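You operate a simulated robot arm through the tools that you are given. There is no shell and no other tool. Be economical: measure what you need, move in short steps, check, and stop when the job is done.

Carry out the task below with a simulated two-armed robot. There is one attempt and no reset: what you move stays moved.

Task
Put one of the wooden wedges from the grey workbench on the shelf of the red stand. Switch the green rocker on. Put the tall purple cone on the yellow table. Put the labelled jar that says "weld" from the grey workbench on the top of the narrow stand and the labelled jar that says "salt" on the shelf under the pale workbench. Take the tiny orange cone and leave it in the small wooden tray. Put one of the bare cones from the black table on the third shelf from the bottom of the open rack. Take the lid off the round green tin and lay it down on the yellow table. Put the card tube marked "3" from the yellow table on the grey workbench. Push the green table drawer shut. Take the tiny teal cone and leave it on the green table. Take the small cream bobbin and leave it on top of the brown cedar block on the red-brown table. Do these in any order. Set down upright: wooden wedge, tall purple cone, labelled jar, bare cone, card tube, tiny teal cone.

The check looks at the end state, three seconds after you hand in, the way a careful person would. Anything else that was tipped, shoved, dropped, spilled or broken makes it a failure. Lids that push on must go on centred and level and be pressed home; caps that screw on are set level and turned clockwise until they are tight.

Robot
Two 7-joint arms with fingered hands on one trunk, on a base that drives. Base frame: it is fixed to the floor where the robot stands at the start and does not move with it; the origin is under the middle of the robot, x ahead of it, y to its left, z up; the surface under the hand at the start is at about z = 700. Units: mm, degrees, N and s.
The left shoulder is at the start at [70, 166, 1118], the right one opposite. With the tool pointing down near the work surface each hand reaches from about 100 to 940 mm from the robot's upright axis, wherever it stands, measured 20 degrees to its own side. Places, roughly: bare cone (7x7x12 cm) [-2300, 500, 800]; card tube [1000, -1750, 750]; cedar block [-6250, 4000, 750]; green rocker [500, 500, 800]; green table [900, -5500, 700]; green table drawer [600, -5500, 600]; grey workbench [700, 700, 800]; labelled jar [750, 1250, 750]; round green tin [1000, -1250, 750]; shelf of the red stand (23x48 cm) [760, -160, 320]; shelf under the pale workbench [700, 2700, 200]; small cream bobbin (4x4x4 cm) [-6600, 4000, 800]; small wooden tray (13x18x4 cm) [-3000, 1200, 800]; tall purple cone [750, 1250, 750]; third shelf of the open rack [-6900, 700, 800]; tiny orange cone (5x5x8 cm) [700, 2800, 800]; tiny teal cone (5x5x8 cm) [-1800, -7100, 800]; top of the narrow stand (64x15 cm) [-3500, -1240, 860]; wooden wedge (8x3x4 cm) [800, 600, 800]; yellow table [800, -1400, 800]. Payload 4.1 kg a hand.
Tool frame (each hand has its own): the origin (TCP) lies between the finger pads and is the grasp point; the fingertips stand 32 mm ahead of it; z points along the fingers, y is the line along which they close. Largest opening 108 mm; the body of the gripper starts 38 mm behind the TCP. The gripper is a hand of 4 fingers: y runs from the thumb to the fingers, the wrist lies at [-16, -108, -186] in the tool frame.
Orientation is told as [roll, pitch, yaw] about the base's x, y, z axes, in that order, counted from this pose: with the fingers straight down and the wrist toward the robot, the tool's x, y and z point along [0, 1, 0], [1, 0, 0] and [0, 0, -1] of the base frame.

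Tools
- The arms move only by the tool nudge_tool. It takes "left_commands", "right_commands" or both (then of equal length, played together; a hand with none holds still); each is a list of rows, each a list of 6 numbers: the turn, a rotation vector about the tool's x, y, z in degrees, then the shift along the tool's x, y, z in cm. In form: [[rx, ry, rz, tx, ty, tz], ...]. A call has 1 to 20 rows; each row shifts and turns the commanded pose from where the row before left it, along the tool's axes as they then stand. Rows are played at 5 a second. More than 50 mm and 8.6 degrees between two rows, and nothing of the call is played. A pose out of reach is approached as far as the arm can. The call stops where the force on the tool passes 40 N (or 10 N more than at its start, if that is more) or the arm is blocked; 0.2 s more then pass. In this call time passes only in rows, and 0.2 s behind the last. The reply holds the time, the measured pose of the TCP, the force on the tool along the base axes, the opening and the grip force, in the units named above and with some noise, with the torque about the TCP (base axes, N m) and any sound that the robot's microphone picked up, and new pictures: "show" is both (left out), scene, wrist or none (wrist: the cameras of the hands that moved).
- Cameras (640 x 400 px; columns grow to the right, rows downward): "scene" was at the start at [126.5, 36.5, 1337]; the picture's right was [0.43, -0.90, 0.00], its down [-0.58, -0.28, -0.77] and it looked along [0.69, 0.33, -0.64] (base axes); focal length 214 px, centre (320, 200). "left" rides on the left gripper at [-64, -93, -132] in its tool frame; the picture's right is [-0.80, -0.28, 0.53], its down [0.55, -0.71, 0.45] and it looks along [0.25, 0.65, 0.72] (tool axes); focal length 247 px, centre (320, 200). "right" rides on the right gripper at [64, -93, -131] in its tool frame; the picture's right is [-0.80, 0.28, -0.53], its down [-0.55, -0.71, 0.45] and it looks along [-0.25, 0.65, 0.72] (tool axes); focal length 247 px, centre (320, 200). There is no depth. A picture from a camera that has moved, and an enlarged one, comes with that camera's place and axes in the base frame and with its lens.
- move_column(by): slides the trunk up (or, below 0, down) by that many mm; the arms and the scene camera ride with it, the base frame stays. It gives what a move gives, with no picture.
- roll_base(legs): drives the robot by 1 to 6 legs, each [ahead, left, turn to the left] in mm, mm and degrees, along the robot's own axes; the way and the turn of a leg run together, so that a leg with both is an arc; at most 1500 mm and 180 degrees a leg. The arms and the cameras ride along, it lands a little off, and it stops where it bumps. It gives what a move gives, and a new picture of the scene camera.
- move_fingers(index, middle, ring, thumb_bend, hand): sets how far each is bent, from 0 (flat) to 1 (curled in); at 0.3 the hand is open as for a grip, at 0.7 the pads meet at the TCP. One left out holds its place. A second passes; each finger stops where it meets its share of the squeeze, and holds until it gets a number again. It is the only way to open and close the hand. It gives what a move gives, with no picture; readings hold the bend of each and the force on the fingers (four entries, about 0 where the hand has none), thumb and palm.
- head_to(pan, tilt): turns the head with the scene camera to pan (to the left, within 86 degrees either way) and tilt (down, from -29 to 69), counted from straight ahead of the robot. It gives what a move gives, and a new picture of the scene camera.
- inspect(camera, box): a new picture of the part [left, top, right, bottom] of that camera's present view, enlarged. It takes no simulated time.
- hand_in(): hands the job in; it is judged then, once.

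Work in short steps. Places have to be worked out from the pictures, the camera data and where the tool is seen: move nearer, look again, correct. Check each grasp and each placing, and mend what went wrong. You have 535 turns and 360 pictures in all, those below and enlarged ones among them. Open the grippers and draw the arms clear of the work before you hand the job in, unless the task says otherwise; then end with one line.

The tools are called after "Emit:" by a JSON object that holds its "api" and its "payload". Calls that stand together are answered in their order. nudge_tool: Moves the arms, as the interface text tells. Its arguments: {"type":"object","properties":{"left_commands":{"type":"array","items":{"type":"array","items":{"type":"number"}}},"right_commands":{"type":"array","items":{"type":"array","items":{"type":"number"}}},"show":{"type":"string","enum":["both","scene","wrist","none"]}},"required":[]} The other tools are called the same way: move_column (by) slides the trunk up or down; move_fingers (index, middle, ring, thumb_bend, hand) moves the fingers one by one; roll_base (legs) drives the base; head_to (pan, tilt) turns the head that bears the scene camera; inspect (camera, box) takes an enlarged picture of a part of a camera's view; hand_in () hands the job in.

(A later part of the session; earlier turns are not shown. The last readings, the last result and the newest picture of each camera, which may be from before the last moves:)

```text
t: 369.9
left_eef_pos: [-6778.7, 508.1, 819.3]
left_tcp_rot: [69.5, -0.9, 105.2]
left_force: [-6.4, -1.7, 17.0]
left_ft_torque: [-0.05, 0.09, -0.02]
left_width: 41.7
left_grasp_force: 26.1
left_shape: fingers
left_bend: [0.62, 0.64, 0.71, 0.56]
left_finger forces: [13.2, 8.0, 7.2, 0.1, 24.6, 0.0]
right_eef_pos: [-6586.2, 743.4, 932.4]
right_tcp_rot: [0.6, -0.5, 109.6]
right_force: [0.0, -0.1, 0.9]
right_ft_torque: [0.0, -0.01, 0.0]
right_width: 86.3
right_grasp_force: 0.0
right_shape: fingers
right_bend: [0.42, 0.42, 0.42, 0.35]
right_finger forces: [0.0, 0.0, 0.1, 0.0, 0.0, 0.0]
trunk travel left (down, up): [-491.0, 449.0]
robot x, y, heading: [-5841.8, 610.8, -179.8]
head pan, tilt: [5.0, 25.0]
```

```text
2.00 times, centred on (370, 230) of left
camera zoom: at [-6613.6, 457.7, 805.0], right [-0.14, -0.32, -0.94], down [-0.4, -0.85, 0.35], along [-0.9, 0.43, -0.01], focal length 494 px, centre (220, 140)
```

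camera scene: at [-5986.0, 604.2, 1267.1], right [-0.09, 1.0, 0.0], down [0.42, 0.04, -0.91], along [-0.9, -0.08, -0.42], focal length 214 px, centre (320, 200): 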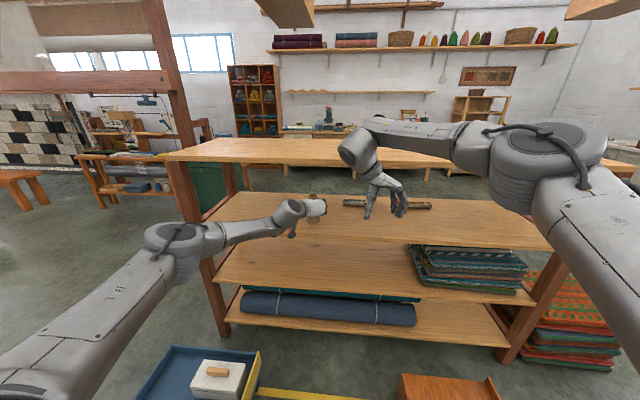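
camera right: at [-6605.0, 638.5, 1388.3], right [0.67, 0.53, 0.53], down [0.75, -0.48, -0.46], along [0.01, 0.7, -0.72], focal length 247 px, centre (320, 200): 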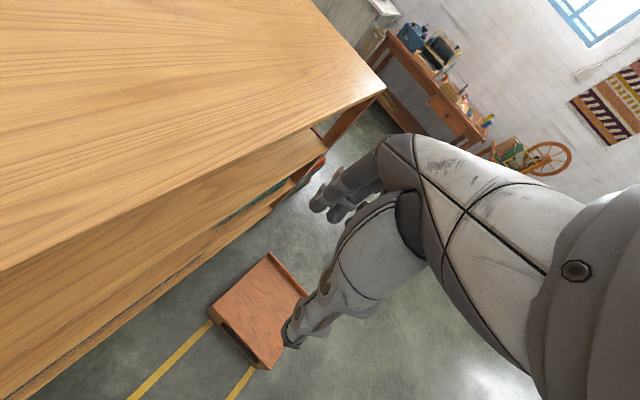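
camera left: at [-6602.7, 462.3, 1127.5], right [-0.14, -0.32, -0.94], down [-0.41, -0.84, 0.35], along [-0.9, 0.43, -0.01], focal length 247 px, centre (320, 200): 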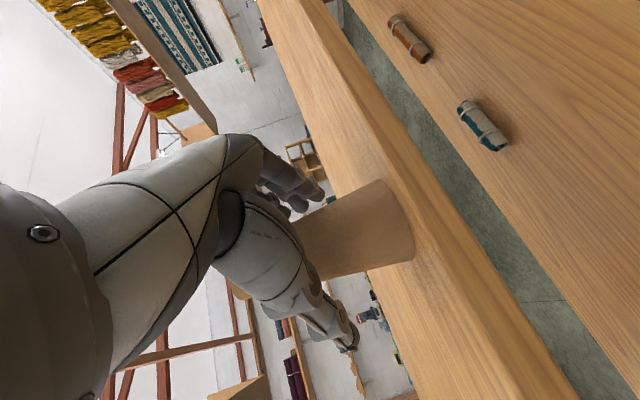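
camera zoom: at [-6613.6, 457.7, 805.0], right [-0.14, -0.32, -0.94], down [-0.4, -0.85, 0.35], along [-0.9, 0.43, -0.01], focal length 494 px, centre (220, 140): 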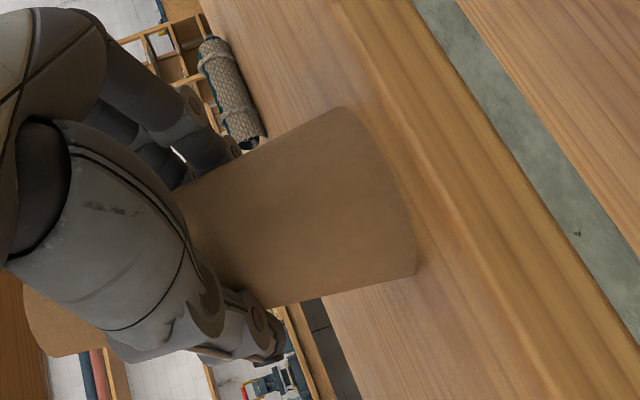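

Down. I relax 3 mm, open, and back straight out.

Emit:
{"api": "move_column", "payload": {"by": 3}}

Emit:
{"api": "move_fingers", "payload": {"hand": "left", "index": 0.35, "middle": 0.35, "ring": 0.35, "thumb_bend": 0.35}}

Emit:
{"api": "inspect", "payload": {"camera": "left", "box": [120, 80, 520, 380]}}

```text
t: 370.4
left_eef_pos: [-6778.0, 508.3, 820.3]
left_tcp_rot: [69.3, -0.9, 105.1]
left_force: [-1.3, -1.8, 12.2]
left_ft_torque: [-0.01, 0.06, -0.03]
left_width: 41.4
left_grasp_force: 24.2
left_shape: fingers
left_bend: [0.62, 0.64, 0.71, 0.56]
left_finger forces: [12.1, 7.2, 5.8, 0.0, 24.5, 0.1]
right_eef_pos: [-6586.6, 743.8, 934.5]
right_tcp_rot: [0.5, -0.6, 109.5]
right_force: [0.1, 0.1, -0.2]
right_ft_torque: [0.0, 0.01, -0.03]
right_width: 86.2
right_grasp_force: 0.1
right_shape: fingers
right_bend: [0.42, 0.42, 0.42, 0.35]
right_finger forces: [0.0, 0.1, 0.0, 0.1, 0.1, 0.0]
trunk travel left (down, up): [-494.0, 446.0]
robot x, y, heading: [-5843.9, 613.2, -179.7]
head pan, tilt: [5.0, 25.0]
```

```text
t: 371.4
left_eef_pos: [-6778.1, 507.4, 818.6]
left_tcp_rot: [69.3, -0.8, 105.1]
left_force: [-0.1, 0.0, -0.6]
left_ft_torque: [0.0, 0.03, -0.02]
left_width: 95.0
left_grasp_force: 0.1
left_shape: fingers
left_bend: [0.35, 0.35, 0.35, 0.35]
left_finger forces: [0.0, 0.0, 0.0, 0.1, 0.0, 0.0]
right_eef_pos: [-6588.0, 743.7, 932.9]
right_tcp_rot: [0.5, -0.7, 109.5]
right_force: [-0.1, 0.1, 0.5]
right_ft_torque: [-0.05, -0.03, 0.01]
right_width: 86.2
right_grasp_force: 0.1
right_shape: fingers
right_bend: [0.42, 0.42, 0.42, 0.35]
right_finger forces: [0.0, 0.1, 0.1, 0.0, 0.0, 0.0]
trunk travel left (down, up): [-494.0, 446.0]
robot x, y, heading: [-5843.6, 613.3, -179.6]
head pan, tilt: [5.0, 25.0]
```

```text
1.33 times, centred on (320, 230) of left
camera zoom: at [-6614.0, 458.1, 804.7], right [-0.14, -0.32, -0.94], down [-0.41, -0.85, 0.34], along [-0.9, 0.43, -0.01], focal length 329 px, centre (320, 160)
```

zoom: 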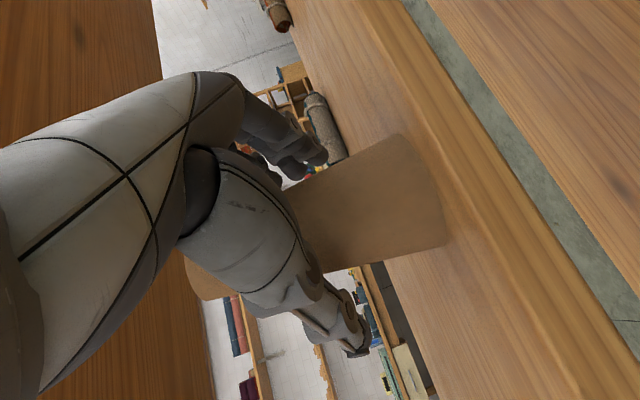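

Free. Retreat along the finger direction, then back the base out.

Emit:
{"api": "nudge_tool", "payload": {"left_commands": [[0, 0, 0, -1.4, 0, -3.74], [0, 0, 0, -1.4, 0, -3.74], [0, 0, 0, -1.4, 0, -3.74], [0, 0, 0, -1.4, 0, -3.74]], "show": "none"}}

Emit:
{"api": "roll_base", "payload": {"legs": [[-300, 0, 0]]}}

Emit:
{"api": "inspect", "payload": {"camera": "scene", "box": [200, 120, 460, 290]}}

```text
t: 372.4
left_eef_pos: [-6625.3, 547.7, 820.0]
left_tcp_rot: [69.3, -0.8, 105.1]
left_force: [0.4, 0.7, -0.1]
left_ft_torque: [0.02, 0.03, -0.01]
left_width: 95.3
left_grasp_force: 0.0
left_shape: fingers
left_bend: [0.35, 0.35, 0.35, 0.35]
left_finger forces: [0.0, 0.0, 0.0, 0.0, 0.0, 0.0]
right_eef_pos: [-6588.3, 742.7, 934.3]
right_tcp_rot: [0.5, -0.6, 109.5]
right_force: [0.2, 0.2, -0.8]
right_ft_torque: [0.0, 0.01, 0.02]
right_width: 86.3
right_grasp_force: 0.0
right_shape: fingers
right_bend: [0.42, 0.42, 0.42, 0.35]
right_finger forces: [0.0, 0.1, 0.0, 0.0, 0.1, 0.0]
trunk travel left (down, up): [-494.0, 446.0]
robot x, y, heading: [-5842.1, 611.9, -179.6]
head pan, tilt: [5.0, 25.0]
```

```text
t: 374.4
left_eef_pos: [-6326.2, 547.1, 820.2]
left_tcp_rot: [69.2, -1.0, 105.4]
left_force: [-0.2, -0.4, 0.3]
left_ft_torque: [0.02, -0.01, 0.03]
left_width: 95.3
left_grasp_force: 0.1
left_shape: fingers
left_bend: [0.35, 0.35, 0.35, 0.35]
left_finger forces: [0.0, 0.1, 0.0, 0.1, 0.0, 0.1]
right_eef_pos: [-6289.3, 742.3, 933.6]
right_tcp_rot: [0.6, -0.6, 109.7]
right_force: [0.6, 0.1, -0.2]
right_ft_torque: [-0.02, 0.0, 0.0]
right_width: 86.2
right_grasp_force: 0.1
right_shape: fingers
right_bend: [0.42, 0.42, 0.42, 0.35]
right_finger forces: [0.1, 0.0, 0.0, 0.1, 0.0, 0.1]
trunk travel left (down, up): [-494.0, 446.0]
robot x, y, heading: [-5544.4, 614.7, -179.4]
head pan, tilt: [5.0, 25.0]
camera scene: at [-5685.6, 605.6, 1229.3], right [-0.1, 1.0, 0.0], down [0.42, 0.04, -0.91], along [-0.9, -0.09, -0.42], focal length 214 px, centre (320, 200)
```

scene: 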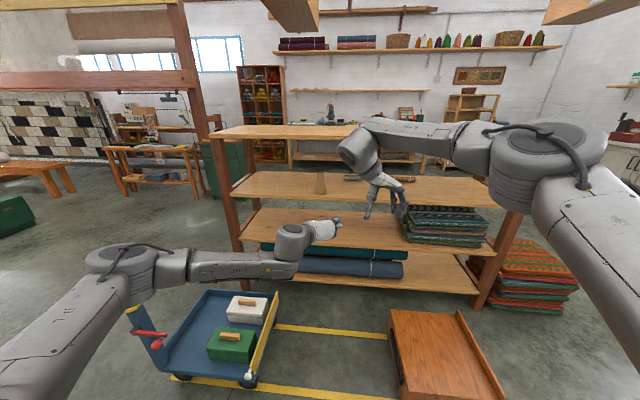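

```text
2.35 times, centred on (330, 205) of scene
camera zoom: at [-5685.6, 605.6, 1229.3], right [-0.1, 1.0, 0.0], down [0.42, 0.04, -0.91], along [-0.9, -0.09, -0.42], focal length 505 px, centre (296, 188)
```

zoom: 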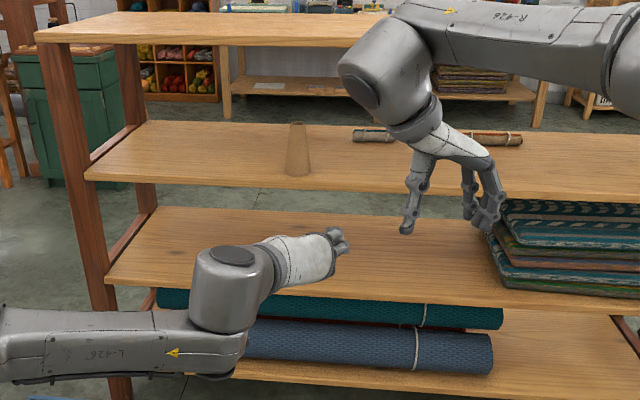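

The bare cone stands on the third shelf. Next the bobbin: I untilt the left hand, back off, turn north and drive toward the red-brown table.

Emit:
{"api": "nudge_tool", "payload": {"left_commands": [[0, -7.7, 0, 0, 0, -1], [0, -7.7, 0, 0, 0, -1], [0, -7.7, 0, 0, 0, -1], [0, -7.7, 0, 0, 0, 0], [0, -7.7, 0, 0, 0, 0], [0, -7.7, 0, 0, 0, 0], [0, -7.7, 0, 0, 0, 0], [0, -7.7, 0, 0, 0, 0], [0, -7.7, 0, 0, 0, 0], [0, 0, -6.7, 0, 0, 0], [0, 0, -6.7, 0, 0, 0], [0, 0, -6.7, 0, 0, 0], [0, 0, 0, 0, -3, -4], [0, 0, 0, 0, -3, -4]], "show": "none"}}

Emit:
{"api": "move_column", "payload": {"by": 210}}

Emit:
{"api": "roll_base", "payload": {"legs": [[-350, 0, 0], [0, 0, -90], [1500, 0, 0]]}}

Emit:
{"api": "head_to", "payload": {"pan": 15, "tilt": 22}}

```text
t: 377.4
left_eef_pos: [-6265.1, 504.0, 913.8]
left_tcp_rot: [-0.3, -0.8, 125.4]
left_force: [-0.3, -0.8, -0.1]
left_ft_torque: [0.01, 0.02, -0.02]
left_width: 95.3
left_grasp_force: 0.1
left_shape: fingers
left_bend: [0.35, 0.35, 0.35, 0.35]
left_finger forces: [0.1, 0.1, 0.1, 0.0, 0.0, 0.0]
right_eef_pos: [-6289.9, 740.7, 934.1]
right_tcp_rot: [0.5, -0.5, 109.8]
right_force: [-0.2, -0.2, 0.5]
right_ft_torque: [-0.04, 0.03, 0.0]
right_width: 86.2
right_grasp_force: 0.1
right_shape: fingers
right_bend: [0.42, 0.42, 0.42, 0.35]
right_finger forces: [0.0, 0.0, 0.1, 0.1, 0.0, 0.0]
trunk travel left (down, up): [-494.0, 446.0]
robot x, y, heading: [-5545.5, 615.9, -179.4]
head pan, tilt: [5.0, 25.0]
```

```text
t: 379.7
left_eef_pos: [-6264.5, 503.6, 1123.3]
left_tcp_rot: [-0.3, -0.8, 125.5]
left_force: [0.0, 0.1, 0.0]
left_ft_torque: [-0.02, 0.01, 0.03]
left_width: 95.4
left_grasp_force: 0.1
left_shape: fingers
left_bend: [0.35, 0.35, 0.35, 0.35]
left_finger forces: [0.0, 0.0, 0.0, 0.0, 0.0, 0.0]
right_eef_pos: [-6291.2, 740.8, 1143.8]
right_tcp_rot: [0.5, -0.6, 109.8]
right_force: [0.2, -0.5, 0.1]
right_ft_torque: [-0.01, 0.0, 0.0]
right_width: 86.2
right_grasp_force: 0.1
right_shape: fingers
right_bend: [0.42, 0.42, 0.42, 0.35]
right_finger forces: [0.1, 0.0, 0.0, 0.0, 0.0, 0.1]
trunk travel left (down, up): [-704.0, 236.0]
robot x, y, heading: [-5541.3, 618.2, -179.4]
head pan, tilt: [5.0, 25.0]
```

```text
t: 392.8
left_eef_pos: [-5312.3, 2842.9, 1124.6]
left_tcp_rot: [-0.4, -0.7, 35.6]
left_force: [0.3, 0.0, 0.4]
left_ft_torque: [0.02, 0.0, 0.01]
left_width: 95.6
left_grasp_force: 0.1
left_shape: fingers
left_bend: [0.35, 0.35, 0.35, 0.35]
left_finger forces: [0.0, 0.0, 0.1, 0.1, 0.0, 0.1]
right_eef_pos: [-5073.7, 2866.7, 1143.4]
right_tcp_rot: [0.4, -0.6, 19.7]
right_force: [-0.8, 0.1, 0.9]
right_ft_torque: [0.05, 0.0, 0.01]
right_width: 86.6
right_grasp_force: 0.0
right_shape: fingers
right_bend: [0.42, 0.42, 0.42, 0.35]
right_finger forces: [0.1, 0.0, 0.0, 0.1, 0.0, 0.0]
trunk travel left (down, up): [-704.0, 236.0]
robot x, y, heading: [-5199.9, 2119.3, 90.5]
head pan, tilt: [5.0, 25.0]
camera scene: at [-5210.0, 2262.6, 1439.2], right [1.0, 0.1, 0.0], down [0.04, -0.42, -0.91], along [-0.09, 0.9, -0.42], focal length 214 px, centre (320, 200)
```

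scene: 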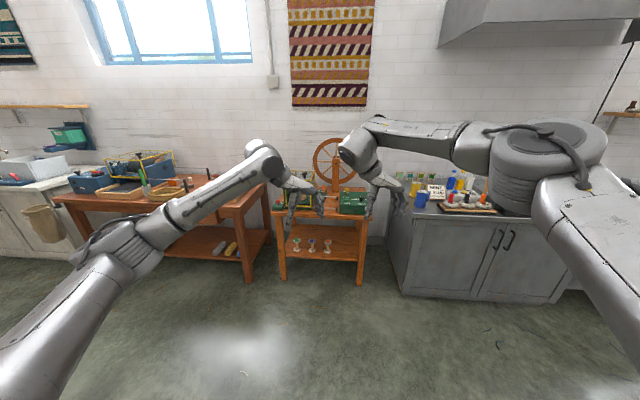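

```text
t: 393.6
left_eef_pos: [-5311.5, 2843.5, 1123.3]
left_tcp_rot: [-0.3, -0.8, 35.4]
left_force: [-0.6, 0.9, -0.5]
left_ft_torque: [0.06, 0.01, 0.02]
left_width: 95.3
left_grasp_force: 0.1
left_shape: fingers
left_bend: [0.35, 0.35, 0.35, 0.35]
left_finger forces: [0.0, 0.0, 0.0, 0.0, 0.0, 0.1]
right_eef_pos: [-5073.6, 2868.1, 1143.1]
right_tcp_rot: [0.4, -0.6, 19.7]
right_force: [-0.3, 0.0, 0.4]
right_ft_torque: [0.04, -0.03, 0.0]
right_width: 86.3
right_grasp_force: 0.0
right_shape: fingers
right_bend: [0.42, 0.42, 0.42, 0.35]
right_finger forces: [0.0, 0.0, 0.0, 0.0, 0.0, 0.1]
trunk travel left (down, up): [-704.0, 236.0]
robot x, y, heading: [-5202.2, 2121.6, 90.6]
head pan, tilt: [15.0, 22.0]
camera scene: at [-5225.9, 2260.6, 1444.0], right [0.96, 0.27, 0.0], down [0.1, -0.36, -0.93], along [-0.25, 0.89, -0.38], focal length 214 px, centre (320, 200)
```

scene: 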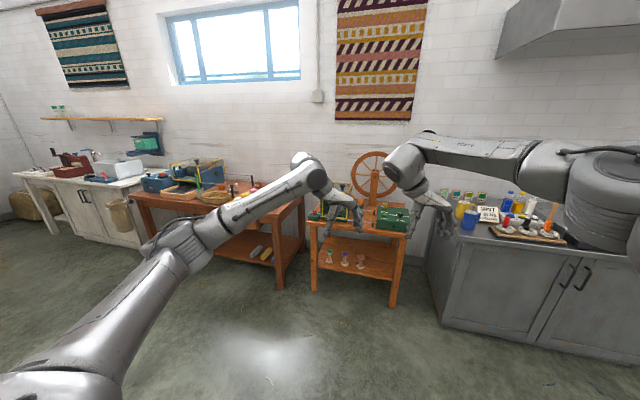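

The red-brown table is to the left. I move west and look down onto it.

Emit:
{"api": "roll_base", "payload": {"legs": [[0, 1080, 0], [500, 0, 0]]}}

Emit:
{"api": "head_to", "payload": {"pan": 0, "tilt": 35}}

Emit:
{"api": "inspect", "payload": {"camera": "scene", "box": [160, 100, 480, 260]}}

```text
t: 401.7
left_eef_pos: [-6411.4, 3328.2, 1125.5]
left_tcp_rot: [-0.3, -0.8, 35.5]
left_force: [0.1, 0.4, -0.2]
left_ft_torque: [0.02, 0.02, -0.02]
left_width: 95.3
left_grasp_force: 0.1
left_shape: fingers
left_bend: [0.35, 0.35, 0.35, 0.35]
left_finger forces: [0.1, 0.0, 0.0, 0.1, 0.0, 0.1]
right_eef_pos: [-6172.5, 3353.1, 1143.6]
right_tcp_rot: [0.5, -0.6, 19.8]
right_force: [-0.1, -0.5, 0.3]
right_ft_torque: [0.04, 0.01, 0.02]
right_width: 86.6
right_grasp_force: 0.1
right_shape: fingers
right_bend: [0.42, 0.42, 0.42, 0.35]
right_finger forces: [0.1, 0.0, 0.0, 0.0, 0.0, 0.1]
trunk travel left (down, up): [-704.0, 236.0]
robot x, y, heading: [-6303.7, 2603.4, 90.4]
head pan, tilt: [15.0, 22.0]
camera scene: at [-6324.4, 2745.6, 1444.1], right [0.96, 0.27, 0.0], down [0.1, -0.36, -0.93], along [-0.25, 0.89, -0.37], focal length 214 px, centre (320, 200)
```

scene: 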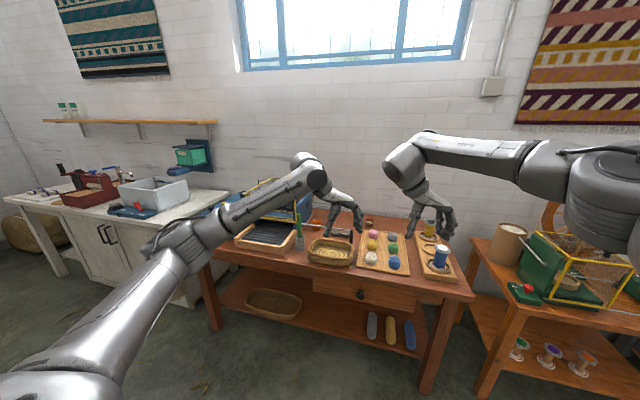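

```text
t: 402.4
left_eef_pos: [-6412.0, 3329.6, 1124.7]
left_tcp_rot: [-0.3, -0.9, 35.5]
left_force: [0.8, -0.8, -0.4]
left_ft_torque: [0.0, -0.01, 0.0]
left_width: 95.2
left_grasp_force: 0.0
left_shape: fingers
left_bend: [0.35, 0.35, 0.35, 0.35]
left_finger forces: [0.0, 0.0, 0.0, 0.0, 0.0, 0.1]
right_eef_pos: [-6172.8, 3354.2, 1145.4]
right_tcp_rot: [0.6, -0.6, 19.8]
right_force: [-0.9, 0.1, 0.3]
right_ft_torque: [-0.02, 0.01, 0.0]
right_width: 86.2
right_grasp_force: 0.1
right_shape: fingers
right_bend: [0.42, 0.42, 0.42, 0.35]
right_finger forces: [0.0, 0.0, 0.1, 0.1, 0.0, 0.0]
trunk travel left (down, up): [-704.0, 236.0]
robot x, y, heading: [-6299.0, 2608.2, 90.5]
head pan, tilt: [0.0, 35.0]
camera scene: at [-6300.5, 2745.0, 1423.4], right [1.0, 0.01, 0.0], down [0.01, -0.57, -0.82], along [-0.01, 0.82, -0.57], focal length 214 px, centre (320, 200)
```

scene: 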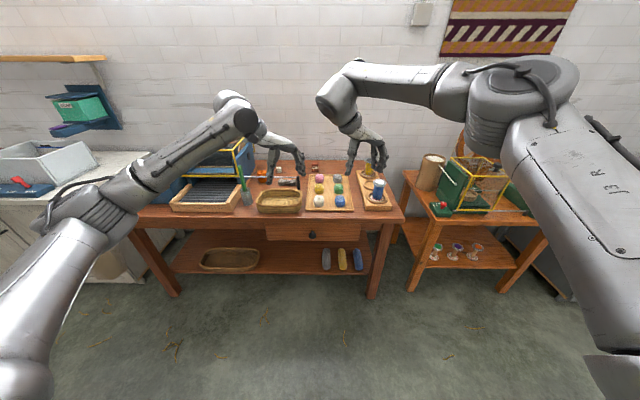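

```text
2.00 times, centred on (320, 180) of scene
camera zoom: at [-6300.5, 2745.0, 1423.4], right [1.0, 0.01, 0.0], down [0.01, -0.57, -0.82], along [-0.01, 0.82, -0.57], focal length 429 px, centre (320, 240)
```

zoom: 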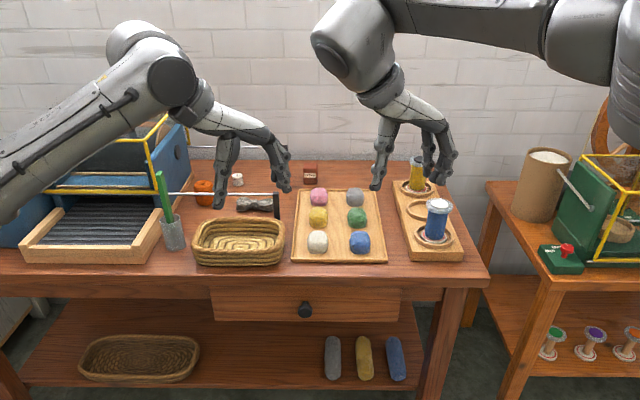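

Emit:
{"api": "inspect", "payload": {"camera": "scene", "box": [250, 145, 350, 205]}}

```text
6.40 times, centred on (300, 175) of scene
camera zoom: at [-6300.5, 2745.0, 1423.4], right [1.0, 0.01, 0.0], down [0.01, -0.57, -0.82], along [-0.01, 0.82, -0.57], focal length 1373 px, centre (448, 360)
```

zoom: 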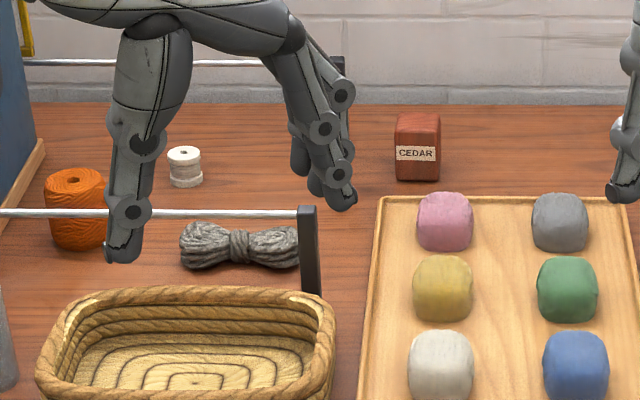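

The cream bobbin is at about (-6589, 4014) and the cedar block at (-6348, 4027). A machine with a frame is to the left, so I use the right hand, turned to yaw 0 (wrist toward me). I retract the left and prepare the right.

Emit:
{"api": "nudge_tool", "payload": {"right_commands": [[0, 0, -7.8, 0, 0, 0], [0, 0, -7.8, 0, 0, 0], [0, 0, -7.8, 0, 0, 0], [0, 0, -7.8, 0, 0, 0], [0, 0, -7.8, 0, 0, 0], [0, 0, -7.8, 0, 0, 0], [0, 0, -7.8, 0, 0, 0], [0, 0, -7.8, 0, 0, 0], [0, 0, -7.8, 0, 0, 0], [0, 0, 0, 3.2, 1.8, 0], [0, 0, 0, 3.2, 1.8, 0], [0, 0, 0, 3.2, 1.8, 0]], "left_commands": [[0, 0, 0, -2.8, -3.2, 0], [0, 0, 0, -2.8, -3.2, 0], [0, 0, 0, -2.8, -3.2, 0], [0, 0, 0, -2.8, -3.2, 0], [0, 0, 0, 0, 0, 0], [0, 0, 0, 0, 0, 0], [0, 0, 0, 0, 0, 0], [0, 0, 0, 0, 0, 0], [0, 0, 0, 0, 0, 0], [0, 0, 0, 0, 0, 0], [0, 0, 0, 0, 0, 0], [0, 0, 0, 0, 0, 0]], "show": "none"}}

Emit:
{"api": "roll_base", "payload": {"legs": [[0, 315, -0.5], [600, 0, 0]]}}

Emit:
{"api": "inspect", "payload": {"camera": "right", "box": [0, 0, 640, 400]}}

```text
t: 405.1
left_eef_pos: [-6452.4, 3163.3, 1123.5]
left_tcp_rot: [-0.4, -1.0, 35.5]
left_force: [-1.0, 0.0, 0.1]
left_ft_torque: [0.0, -0.03, 0.0]
left_width: 95.4
left_grasp_force: 0.1
left_shape: fingers
left_bend: [0.35, 0.35, 0.35, 0.35]
left_finger forces: [0.0, 0.0, 0.1, 0.1, 0.1, 0.0]
right_eef_pos: [-6269.8, 3406.7, 1143.1]
right_tcp_rot: [-0.5, -0.5, 89.9]
right_force: [-0.1, 0.6, 1.2]
right_ft_torque: [-0.02, -0.02, 0.01]
right_width: 86.5
right_grasp_force: 0.1
right_shape: fingers
right_bend: [0.42, 0.42, 0.42, 0.35]
right_finger forces: [0.0, 0.0, 0.0, 0.0, 0.1, 0.1]
trunk travel left (down, up): [-704.0, 236.0]
robot x, y, heading: [-6299.2, 2607.5, 90.5]
head pan, tilt: [0.0, 35.0]
```

```text
t: 410.1
left_eef_pos: [-6761.3, 3760.5, 1123.2]
left_tcp_rot: [-0.3, -0.8, 35.0]
left_force: [0.8, 0.4, 0.5]
left_ft_torque: [0.0, -0.01, -0.01]
left_width: 95.5
left_grasp_force: 0.0
left_shape: fingers
left_bend: [0.35, 0.35, 0.35, 0.35]
left_finger forces: [0.0, 0.0, 0.0, 0.0, 0.1, 0.0]
right_eef_pos: [-6576.7, 4002.7, 1144.4]
right_tcp_rot: [-0.5, -0.8, 89.6]
right_force: [0.4, 1.5, -0.2]
right_ft_torque: [0.01, -0.02, 0.0]
right_width: 86.4
right_grasp_force: 0.0
right_shape: fingers
right_bend: [0.42, 0.42, 0.42, 0.35]
right_finger forces: [0.0, 0.1, 0.1, 0.0, 0.1, 0.1]
trunk travel left (down, up): [-704.0, 236.0]
robot x, y, heading: [-6614.8, 3206.4, 90.2]
head pan, tilt: [0.0, 35.0]
camera scene: at [-6614.6, 3340.7, 1423.5], right [1.0, 0.0, 0.0], down [0.0, -0.57, -0.82], along [0.0, 0.82, -0.57], focal length 214 px, centre (320, 200)
```

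scene: 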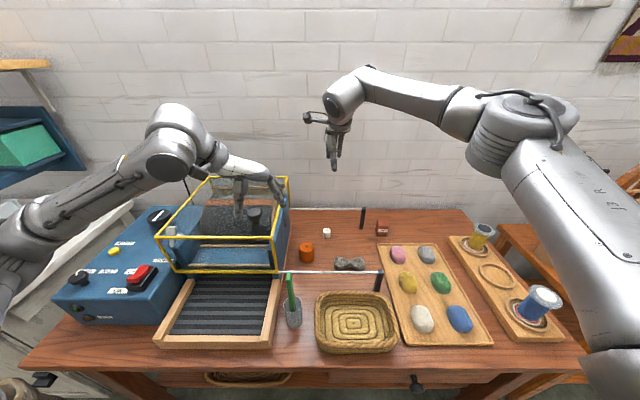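

```text
1.00 times, centred on (320, 200) of right (not enlarged: the box is as wide or as high as the picture)
camera zoom: at [-6643.3, 3907.6, 1274.9], right [0.8, 0.27, 0.54], down [0.55, -0.7, -0.45], along [0.26, 0.66, -0.71], focal length 247 px, centre (320, 200)
```

zoom: 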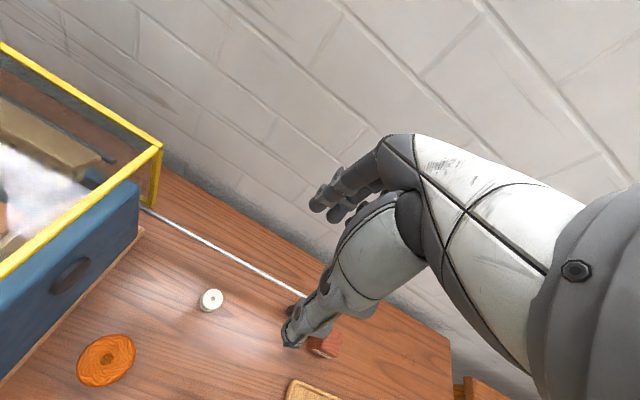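

Bobbin triangulated at (-6589, 4020), top z≈795. I narrow the right hand to ~60 mm and descend above it.

Emit:
{"api": "move_fingers", "payload": {"hand": "right", "index": 0.48, "middle": 0.48, "ring": 0.48, "thumb_bend": 0.48}}

Emit:
{"api": "nudge_tool", "payload": {"right_commands": [[0, 0, 0, 1.7, 1.6, 3.8], [0, 0, 0, 0, 0, 4], [0, 0, 0, 0, 0, 4], [0, 0, 0, 0, 0, 4], [0, 0, 0, 0, 0, 4], [0, 0, 0, 0, 0, 4], [0, 0, 0, 0, 0, 3]], "show": "wrist"}}

```text
t: 411.1
left_eef_pos: [-6761.9, 3759.6, 1124.1]
left_tcp_rot: [-0.3, -0.9, 35.1]
left_force: [-0.4, -0.2, -0.1]
left_ft_torque: [0.0, -0.01, 0.02]
left_width: 95.6
left_grasp_force: 0.0
left_shape: fingers
left_bend: [0.35, 0.35, 0.35, 0.35]
left_finger forces: [0.0, 0.0, 0.1, 0.0, 0.1, 0.0]
right_eef_pos: [-6576.0, 4001.3, 1143.4]
right_tcp_rot: [-0.3, -0.6, 89.6]
right_force: [0.4, -1.0, -0.1]
right_ft_torque: [0.04, -0.01, -0.03]
right_width: 61.5
right_grasp_force: 0.0
right_shape: fingers
right_bend: [0.48, 0.48, 0.48, 0.48]
right_finger forces: [0.0, 0.0, 0.0, 0.1, 0.1, 0.0]
trunk travel left (down, up): [-704.0, 236.0]
robot x, y, heading: [-6614.6, 3201.6, 90.2]
head pan, tilt: [0.0, 35.0]
```

```text
t: 412.7
left_eef_pos: [-6760.3, 3761.3, 1124.3]
left_tcp_rot: [-0.3, -0.8, 35.0]
left_force: [0.2, 0.3, -1.2]
left_ft_torque: [-0.03, 0.0, 0.0]
left_width: 95.5
left_grasp_force: 0.1
left_shape: fingers
left_bend: [0.35, 0.35, 0.35, 0.35]
left_finger forces: [0.1, 0.0, 0.1, 0.0, 0.1, 0.0]
right_eef_pos: [-6589.5, 4021.8, 876.7]
right_tcp_rot: [-0.4, -0.6, 89.4]
right_force: [0.0, 0.0, 0.2]
right_ft_torque: [0.0, -0.01, 0.0]
right_width: 61.2
right_grasp_force: 0.1
right_shape: fingers
right_bend: [0.48, 0.48, 0.48, 0.48]
right_finger forces: [0.1, 0.0, 0.0, 0.1, 0.0, 0.0]
trunk travel left (down, up): [-704.0, 236.0]
robot x, y, heading: [-6612.0, 3200.7, 90.0]
head pan, tilt: [0.0, 35.0]
camera right: at [-6656.7, 3927.3, 1006.4], right [0.8, 0.27, 0.54], down [0.55, -0.71, -0.45], along [0.26, 0.66, -0.71], focal length 247 px, centre (320, 200)
```

right: 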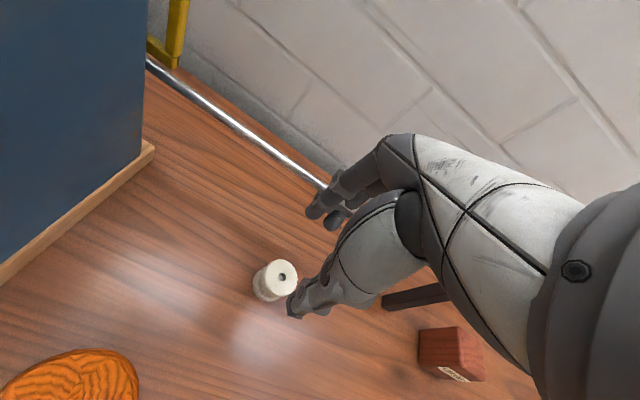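

A rod runs behind the bobbin at y≈4072, z≈870, too close to the palm in this orientation. I lift and try yaw +90 (closing along x, wrist to the right).

Emit:
{"api": "nudge_tool", "payload": {"right_commands": [[0, 0, 0, 0, -1, -4], [0, 0, 0, 0, -1, -4], [0, 0, 0, 0, 0, -4], [0, 0, 0, 0, 0, -4], [0, 0, -8.2, 0, 0, 0], [0, 0, -8.2, 0, 0, 0], [0, 0, -8.2, 0, 0, 0], [0, 0, -8.2, 0, 0, 0], [0, 0, -8.2, 0, 0, 0], [0, 0, -8.2, 0, 0, 0], [0, 0, -8.2, 0, 0, 0], [0, 0, -8.2, 0, 0, 0], [0, 0, -8.2, 0, 0, 0], [0, 0, -8.2, 0, 0, 0], [0, 0, -8.2, 0, 0, 0]], "show": "scene"}}

```text
t: 415.9
left_eef_pos: [-6760.9, 3760.3, 1123.7]
left_tcp_rot: [-0.2, -0.8, 35.1]
left_force: [-0.9, 0.1, -0.8]
left_ft_torque: [-0.02, 0.01, 0.02]
left_width: 95.4
left_grasp_force: 0.0
left_shape: fingers
left_bend: [0.35, 0.35, 0.35, 0.35]
left_finger forces: [0.0, 0.1, 0.0, 0.0, 0.0, 0.0]
right_eef_pos: [-6593.6, 4000.5, 1035.1]
right_tcp_rot: [-0.6, -0.4, 119.5]
right_force: [-0.3, 0.4, -0.6]
right_ft_torque: [0.02, 0.0, -0.04]
right_width: 61.5
right_grasp_force: 0.1
right_shape: fingers
right_bend: [0.48, 0.48, 0.48, 0.48]
right_finger forces: [0.0, 0.0, 0.0, 0.0, 0.1, 0.1]
right hand out of reach, approached as far as the arm can: row 9, 10, 11, 12, 13, 14, 15
trunk travel left (down, up): [-704.0, 236.0]
robot x, y, heading: [-6615.4, 3206.8, 90.0]
head pan, tilt: [0.0, 35.0]
camera scene: at [-6614.5, 3340.9, 1423.4], right [1.0, 0.0, 0.0], down [0.0, -0.57, -0.82], along [0.0, 0.82, -0.57], focal length 214 px, centre (320, 200)
```

scene: 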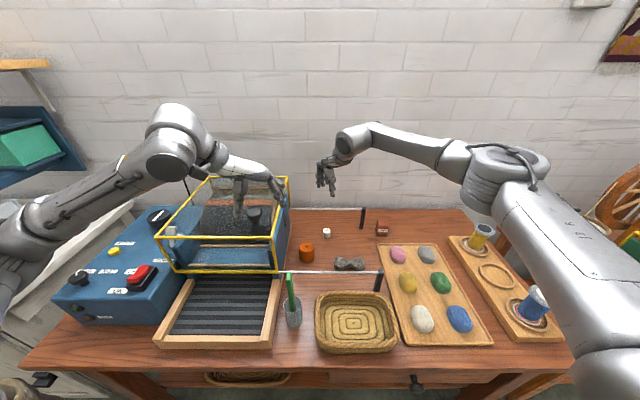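

It stops at yaw +30 because I'm reaching across my centre. I shift the base left 190 mm (hand stays above the table), then bring the hand right and continue turning.

Emit:
{"api": "roll_base", "payload": {"legs": [[0, 190, 0]]}}

Emit:
{"api": "nudge_tool", "payload": {"right_commands": [[0, 0, 0, -4, 2.3, 0], [0, 0, 0, -4, 2.3, 0], [0, 0, 0, -4, 2.3, 0], [0, 0, 0, -4, 2.3, 0], [0, 0, -8.2, 0, 0, 0], [0, 0, -8.2, 0, 0, 0], [0, 0, -8.2, 0, 0, 0], [0, 0, -8.2, 0, 0, 0], [0, 0, -8.2, 0, 0, 0], [0, 0, -8.2, 0, 0, 0], [0, 0, -8.2, 0, 0, 0]], "show": "none"}}

```text
t: 417.3
left_eef_pos: [-6896.7, 3760.5, 1123.1]
left_tcp_rot: [-0.4, -0.9, 34.7]
left_force: [-1.1, 0.4, -0.5]
left_ft_torque: [0.04, -0.06, 0.01]
left_width: 95.4
left_grasp_force: 0.1
left_shape: fingers
left_bend: [0.35, 0.35, 0.35, 0.35]
left_finger forces: [0.0, 0.0, 0.0, 0.1, 0.1, 0.0]
right_eef_pos: [-6714.5, 4003.6, 1037.9]
right_tcp_rot: [-1.6, -0.3, 118.3]
right_force: [19.3, -0.6, 8.4]
right_ft_torque: [0.19, -0.15, -0.42]
right_width: 48.5
right_grasp_force: 10.9
right_shape: fingers
right_bend: [0.55, 0.48, 0.48, 0.48]
right_finger forces: [22.2, 0.0, 0.0, 0.0, 0.1, 0.1]
trunk travel left (down, up): [-704.0, 236.0]
robot x, y, heading: [-6751.4, 3201.8, 89.9]
head pan, tilt: [0.0, 35.0]
stopped in leg 1: the force on the tool passed its limit at 52 N (the readings are from after the stop); the commanded pose is now the measured one
camera scene: at [-6753.7, 3339.5, 1423.5], right [1.0, 0.0, 0.0], down [0.0, -0.57, -0.82], along [0.0, 0.82, -0.57], focal length 214 px, centre (320, 200)
```

scene: 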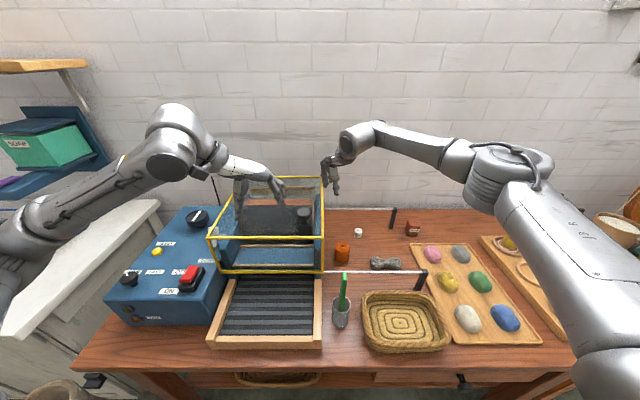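

```text
t: 419.7
left_eef_pos: [-6894.7, 3759.7, 1124.3]
left_tcp_rot: [-0.3, -0.8, 34.7]
left_force: [-0.3, 0.5, 0.8]
left_ft_torque: [-0.03, -0.02, -0.01]
left_width: 95.6
left_grasp_force: 0.1
left_shape: fingers
left_bend: [0.35, 0.35, 0.35, 0.35]
left_finger forces: [0.0, 0.1, 0.0, 0.1, 0.0, 0.1]
right_eef_pos: [-6710.4, 4011.9, 1038.5]
right_tcp_rot: [-1.3, -0.5, 118.2]
right_force: [8.9, -1.5, 3.8]
right_ft_torque: [0.07, -0.03, -0.16]
right_width: 53.3
right_grasp_force: 4.8
right_shape: fingers
right_bend: [0.52, 0.48, 0.48, 0.48]
right_finger forces: [9.6, 0.0, 0.1, 0.0, 0.1, 0.1]
right hand out of reach, approached as far as the arm can: row 1, 2, 3, 4, 5, 6, 7, 8, 9, 10, 11
trunk travel left (down, up): [-704.0, 236.0]
robot x, y, heading: [-6757.4, 3207.6, 89.9]
head pan, tilt: [0.0, 35.0]
```

The index finger met the machine's frame. I move the base back right to free it and check that nothing shifted.

Emit:
{"api": "roll_base", "payload": {"legs": [[0, -150, 0]]}}

Emit:
{"api": "nudge_tool", "payload": {"right_commands": [[0, 0, 7.5, 0, 0, 0], [0, 0, 7.5, 0, 0, 0], [0, 0, 7.5, 0, 0, 0], [0, 0, 6, 0, 0, -3]], "show": "none"}}

Emit:
{"api": "inspect", "payload": {"camera": "scene", "box": [30, 150, 400, 360]}}

```text
t: 421.1
left_eef_pos: [-6751.0, 3759.4, 1123.4]
left_tcp_rot: [-0.3, -0.9, 34.9]
left_force: [0.5, -0.1, -0.4]
left_ft_torque: [0.0, 0.01, 0.01]
left_width: 95.3
left_grasp_force: 0.1
left_shape: fingers
left_bend: [0.35, 0.35, 0.35, 0.35]
left_finger forces: [0.1, 0.0, 0.0, 0.0, 0.0, 0.0]
right_eef_pos: [-6566.0, 4013.8, 1036.6]
right_tcp_rot: [-1.2, -0.4, 118.4]
right_force: [-0.3, 0.7, 0.2]
right_ft_torque: [0.01, -0.02, 0.06]
right_width: 61.2
right_grasp_force: 0.0
right_shape: fingers
right_bend: [0.48, 0.48, 0.48, 0.48]
right_finger forces: [0.0, 0.1, 0.0, 0.0, 0.1, 0.1]
trunk travel left (down, up): [-704.0, 236.0]
robot x, y, heading: [-6603.9, 3203.9, 89.9]
head pan, tilt: [0.0, 35.0]
camera scene: at [-6605.6, 3340.6, 1423.4], right [1.0, 0.0, 0.0], down [0.0, -0.57, -0.82], along [0.0, 0.82, -0.57], focal length 214 px, centre (320, 200)
```

scene: 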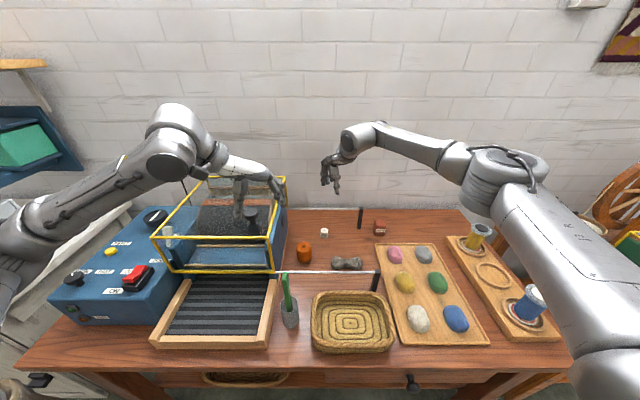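

```text
t: 422.1
left_eef_pos: [-6752.5, 3758.6, 1124.2]
left_tcp_rot: [-0.3, -0.9, 35.0]
left_force: [-0.7, -0.1, 0.0]
left_ft_torque: [0.0, -0.02, -0.01]
left_width: 95.4
left_grasp_force: 0.2
left_shape: fingers
left_bend: [0.35, 0.35, 0.35, 0.35]
left_finger forces: [0.1, 0.1, 0.0, 0.0, 0.0, 0.0]
right_eef_pos: [-6568.4, 4013.6, 1067.4]
right_tcp_rot: [-0.9, -1.1, 89.7]
right_force: [-0.5, -0.1, 0.1]
right_ft_torque: [0.0, 0.01, 0.03]
right_width: 61.0
right_grasp_force: 0.0
right_shape: fingers
right_bend: [0.48, 0.48, 0.48, 0.48]
right_finger forces: [0.0, 0.1, 0.0, 0.0, 0.0, 0.0]
trunk travel left (down, up): [-704.0, 236.0]
robot x, y, heading: [-6605.1, 3205.1, 90.1]
head pan, tilt: [0.0, 35.0]
```

```text
1.73 times, centred on (215, 255) of scene
camera zoom: at [-6606.3, 3339.1, 1423.5], right [1.0, 0.0, 0.0], down [0.0, -0.57, -0.82], along [0.0, 0.82, -0.57], focal length 371 px, centre (502, 105)
```

zoom: 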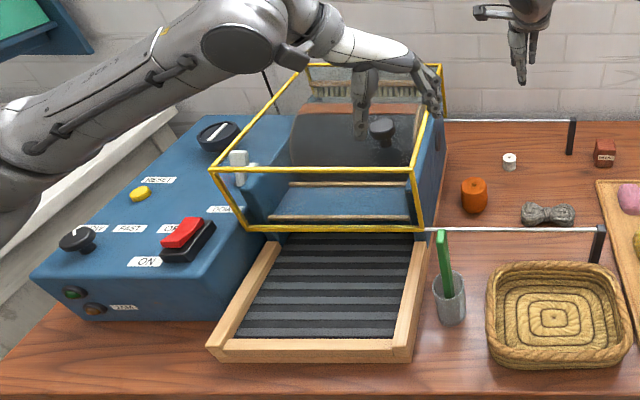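

No visible shift of the machine. New plan: yaw 0 but leaned back 10° and started 8 mm nearer to me, so the knuckles clear the rod. Opening ~72 mm.

Emit:
{"api": "move_fingers", "payload": {"hand": "right", "index": 0.44, "middle": 0.44, "ring": 0.44, "thumb_bend": 0.44}}

Emit:
{"api": "nudge_tool", "payload": {"right_commands": [[-5, 0, 0, 0, 0, 0], [-5, 0, 0, 0, 0, 0], [0, 0, 0, 0.48, -0.71, 3.67], [0, 0, 0, 0.48, -0.71, 3.67], [0, 0, 0, 0.48, -0.71, 3.67], [0, 0, 0, 0.48, -0.71, 3.67], [0, 0, 0, 0.48, -0.71, 3.67]], "show": "both"}}

```text
t: 423.1
left_eef_pos: [-6751.3, 3760.9, 1123.4]
left_tcp_rot: [-0.3, -0.7, 34.9]
left_force: [0.2, -1.0, -0.8]
left_ft_torque: [0.0, 0.0, 0.02]
left_width: 95.5
left_grasp_force: 0.0
left_shape: fingers
left_bend: [0.35, 0.35, 0.35, 0.35]
left_finger forces: [0.0, 0.1, 0.0, 0.0, 0.0, 0.0]
right_eef_pos: [-6567.5, 4013.3, 1066.1]
right_tcp_rot: [-1.0, -1.0, 89.9]
right_force: [0.5, 0.3, 0.7]
right_ft_torque: [-0.03, 0.0, -0.01]
right_width: 71.3
right_grasp_force: 0.0
right_shape: fingers
right_bend: [0.44, 0.44, 0.44, 0.44]
right_finger forces: [0.0, 0.0, 0.1, 0.1, 0.0, 0.1]
trunk travel left (down, up): [-704.0, 236.0]
robot x, y, heading: [-6603.5, 3202.0, 90.0]
head pan, tilt: [0.0, 35.0]
```

```text
t: 424.6
left_eef_pos: [-6750.8, 3761.0, 1123.7]
left_tcp_rot: [-0.4, -0.7, 34.9]
left_force: [0.0, -0.1, 1.0]
left_ft_torque: [0.0, -0.02, 0.01]
left_width: 95.6
left_grasp_force: 0.0
left_shape: fingers
left_bend: [0.35, 0.35, 0.35, 0.35]
left_finger forces: [0.0, 0.1, 0.1, 0.1, 0.0, 0.1]
right_eef_pos: [-6588.2, 4014.3, 875.9]
right_tcp_rot: [-0.9, -11.0, 90.1]
right_force: [-0.3, 0.4, -0.4]
right_ft_torque: [0.02, 0.01, 0.01]
right_width: 71.6
right_grasp_force: 0.0
right_shape: fingers
right_bend: [0.44, 0.44, 0.44, 0.44]
right_finger forces: [0.0, 0.0, 0.0, 0.1, 0.0, 0.0]
trunk travel left (down, up): [-704.0, 236.0]
robot x, y, heading: [-6602.6, 3208.1, 90.3]
head pan, tilt: [0.0, 35.0]
camera scene: at [-6605.3, 3341.4, 1423.4], right [1.0, 0.0, 0.0], down [0.0, -0.57, -0.82], along [0.0, 0.82, -0.57], focal length 214 px, centre (320, 200)
camera right: at [-6655.1, 3898.0, 987.7], right [0.79, 0.17, 0.59], down [0.56, -0.61, -0.57], along [0.26, 0.77, -0.58], focal length 247 px, centre (320, 200)
```

scene: 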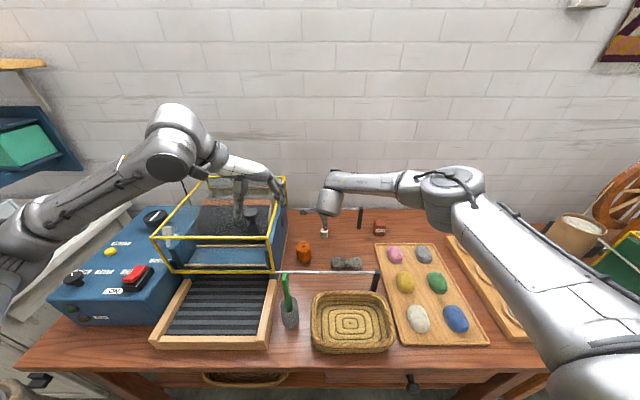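
right: 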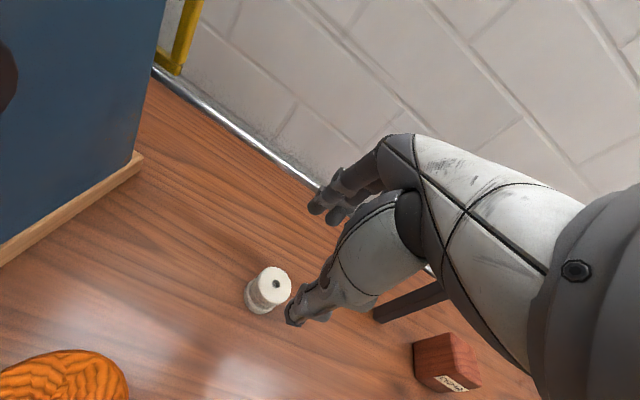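

On target. Descend the remaining 75 mm (watching force) and check.

Emit:
{"api": "nudge_tool", "payload": {"right_commands": [[0, 0, 0, 0.2, -0.6, 2.5], [0, 0, 0, 0.1, -0.6, 2.5], [0, 0, 0, 0, -0.5, 2.4]], "show": "wrist"}}

```text
t: 425.4
left_eef_pos: [-6749.6, 3760.4, 1123.9]
left_tcp_rot: [-0.3, -0.8, 35.0]
left_force: [0.6, -0.4, -0.5]
left_ft_torque: [0.0, 0.03, 0.01]
left_width: 95.1
left_grasp_force: 0.0
left_shape: fingers
left_bend: [0.35, 0.35, 0.35, 0.35]
left_finger forces: [0.0, 0.0, 0.0, 0.0, 0.1, 0.0]
right_eef_pos: [-6589.3, 4011.4, 803.0]
right_tcp_rot: [-0.9, -11.0, 90.1]
right_force: [0.0, -0.7, 1.2]
right_ft_torque: [-0.08, 0.0, 0.0]
right_width: 72.0
right_grasp_force: 0.8
right_shape: fingers
right_bend: [0.44, 0.44, 0.44, 0.44]
right_finger forces: [0.0, 0.0, 0.0, 0.0, 1.6, 0.1]
trunk travel left (down, up): [-704.0, 236.0]
robot x, y, heading: [-6603.9, 3205.9, 90.0]
head pan, tilt: [0.0, 35.0]
camera right: at [-6656.6, 3894.4, 914.3], right [0.79, 0.17, 0.59], down [0.56, -0.61, -0.57], along [0.26, 0.77, -0.58], focal length 247 px, centre (320, 200)
```

right: 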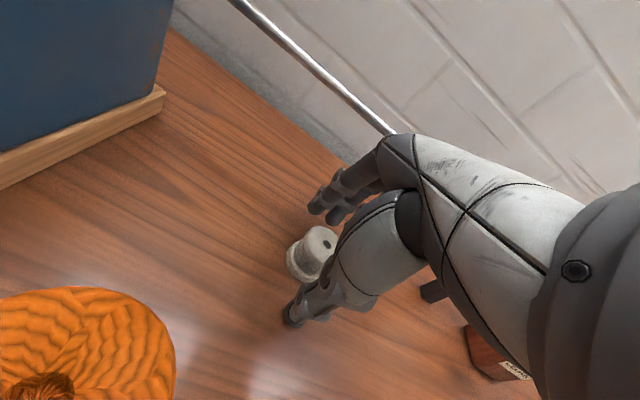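

The thumb tip just touches the table. Raise 2 mm, shift 5 mm toward the index side, and close.

Emit:
{"api": "nudge_tool", "payload": {"right_commands": [[0, 0, 0, 0.6, 0, -0.25]], "show": "none"}}

Emit:
{"api": "move_fingers", "payload": {"hand": "right", "index": 0.72, "middle": 0.72, "ring": 0.72, "thumb_bend": 0.72}}

Emit:
{"api": "inspect", "payload": {"camera": "right", "box": [220, 130, 460, 340]}}

```text
t: 425.9
left_eef_pos: [-6751.9, 3760.1, 1123.2]
left_tcp_rot: [-0.3, -0.9, 34.9]
left_force: [-0.6, 0.1, -0.6]
left_ft_torque: [0.03, -0.01, -0.03]
left_width: 95.3
left_grasp_force: 0.1
left_shape: fingers
left_bend: [0.35, 0.35, 0.35, 0.35]
left_finger forces: [0.1, 0.1, 0.0, 0.0, 0.0, 0.0]
right_eef_pos: [-6595.4, 4010.3, 805.7]
right_tcp_rot: [-0.9, -11.1, 90.2]
right_force: [0.6, 0.8, -0.2]
right_ft_torque: [-0.03, 0.01, 0.01]
right_width: 71.4
right_grasp_force: 0.1
right_shape: fingers
right_bend: [0.44, 0.44, 0.44, 0.44]
right_finger forces: [0.0, 0.1, 0.0, 0.1, 0.1, 0.0]
trunk travel left (down, up): [-704.0, 236.0]
robot x, y, heading: [-6605.5, 3201.7, 89.8]
head pan, tilt: [0.0, 35.0]
```

```text
t: 426.9
left_eef_pos: [-6750.2, 3760.4, 1124.2]
left_tcp_rot: [-0.3, -0.8, 34.9]
left_force: [-0.3, 0.7, -0.6]
left_ft_torque: [0.03, 0.0, -0.03]
left_width: 95.4
left_grasp_force: 0.0
left_shape: fingers
left_bend: [0.35, 0.35, 0.35, 0.35]
left_finger forces: [0.0, 0.0, 0.0, 0.0, 0.0, 0.0]
right_eef_pos: [-6595.3, 4009.6, 806.7]
right_tcp_rot: [-1.0, -11.1, 90.2]
right_force: [0.1, -0.8, 0.3]
right_ft_torque: [-0.01, 0.03, 0.01]
right_width: 14.5
right_grasp_force: 14.7
right_shape: fingers
right_bend: [0.72, 0.64, 0.71, 0.62]
right_finger forces: [1.5, 8.2, 4.9, 0.1, 14.2, 0.0]
trunk travel left (down, up): [-704.0, 236.0]
robot x, y, heading: [-6601.2, 3202.5, 89.9]
head pan, tilt: [0.0, 35.0]
```

```text
1.90 times, centred on (340, 235) of right
camera zoom: at [-6662.6, 3893.7, 917.0], right [0.79, 0.18, 0.59], down [0.56, -0.61, -0.57], along [0.26, 0.77, -0.58], focal length 470 px, centre (282, 133)
```

zoom: 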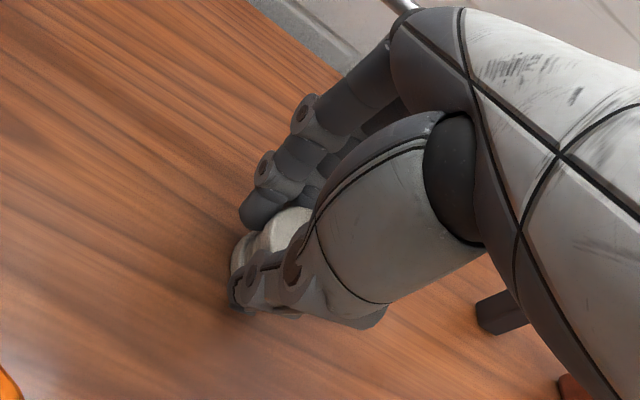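

Gripped on the spool's waist. Lift straight up 12 cm and look.

Emit:
{"api": "nudge_tool", "payload": {"right_commands": [[0, 0, 0, 0, 0.7, -3.6], [0, 0, 0, 0, 0.7, -3.6], [0, 0, 0, 0, 0.7, -3.6], [0, 0, 0, 0, 0.7, -3.6]], "show": "none"}}

Emit:
{"api": "inspect", "payload": {"camera": "right", "box": [240, 160, 440, 330]}}

Emit:
{"api": "inspect", "payload": {"camera": "scene", "box": [280, 170, 420, 270]}}

```text
t: 427.9
left_eef_pos: [-6751.4, 3758.7, 1125.0]
left_tcp_rot: [-0.3, -0.7, 35.0]
left_force: [-1.0, 0.0, 0.6]
left_ft_torque: [0.01, 0.0, -0.04]
left_width: 95.6
left_grasp_force: 0.1
left_shape: fingers
left_bend: [0.35, 0.35, 0.35, 0.35]
left_finger forces: [0.1, 0.0, 0.1, 0.0, 0.1, 0.0]
right_eef_pos: [-6597.9, 4008.7, 953.0]
right_tcp_rot: [-0.9, -11.0, 90.2]
right_force: [-0.7, 0.4, 0.1]
right_ft_torque: [-0.02, 0.05, -0.01]
right_width: 14.1
right_grasp_force: 14.0
right_shape: fingers
right_bend: [0.72, 0.64, 0.71, 0.62]
right_finger forces: [1.4, 7.9, 5.0, 0.1, 13.9, 0.0]
trunk travel left (down, up): [-704.0, 236.0]
robot x, y, heading: [-6603.5, 3201.6, 89.9]
head pan, tilt: [0.0, 35.0]
```

```text
2.35 times, centred on (340, 245) of right
camera zoom: at [-6665.9, 3891.8, 1063.4], right [0.79, 0.18, 0.59], down [0.56, -0.61, -0.57], along [0.26, 0.78, -0.58], focal length 581 px, centre (273, 94)
```

zoom: 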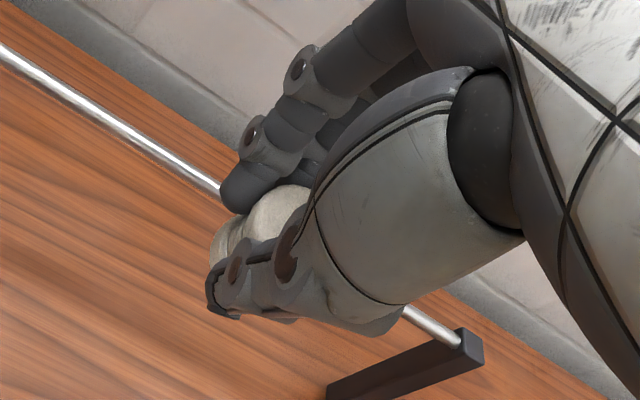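

```text
4.00 times, centred on (350, 220) of scene
camera zoom: at [-6604.9, 3339.4, 1423.5], right [1.0, 0.0, 0.0], down [0.0, -0.57, -0.82], along [0.0, 0.82, -0.57], focal length 858 px, centre (200, 120)
```

zoom: 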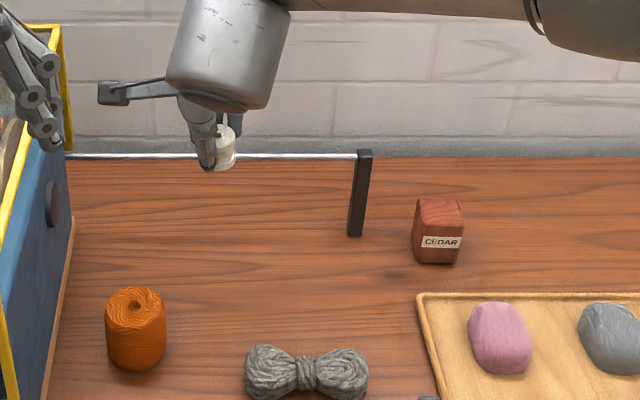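

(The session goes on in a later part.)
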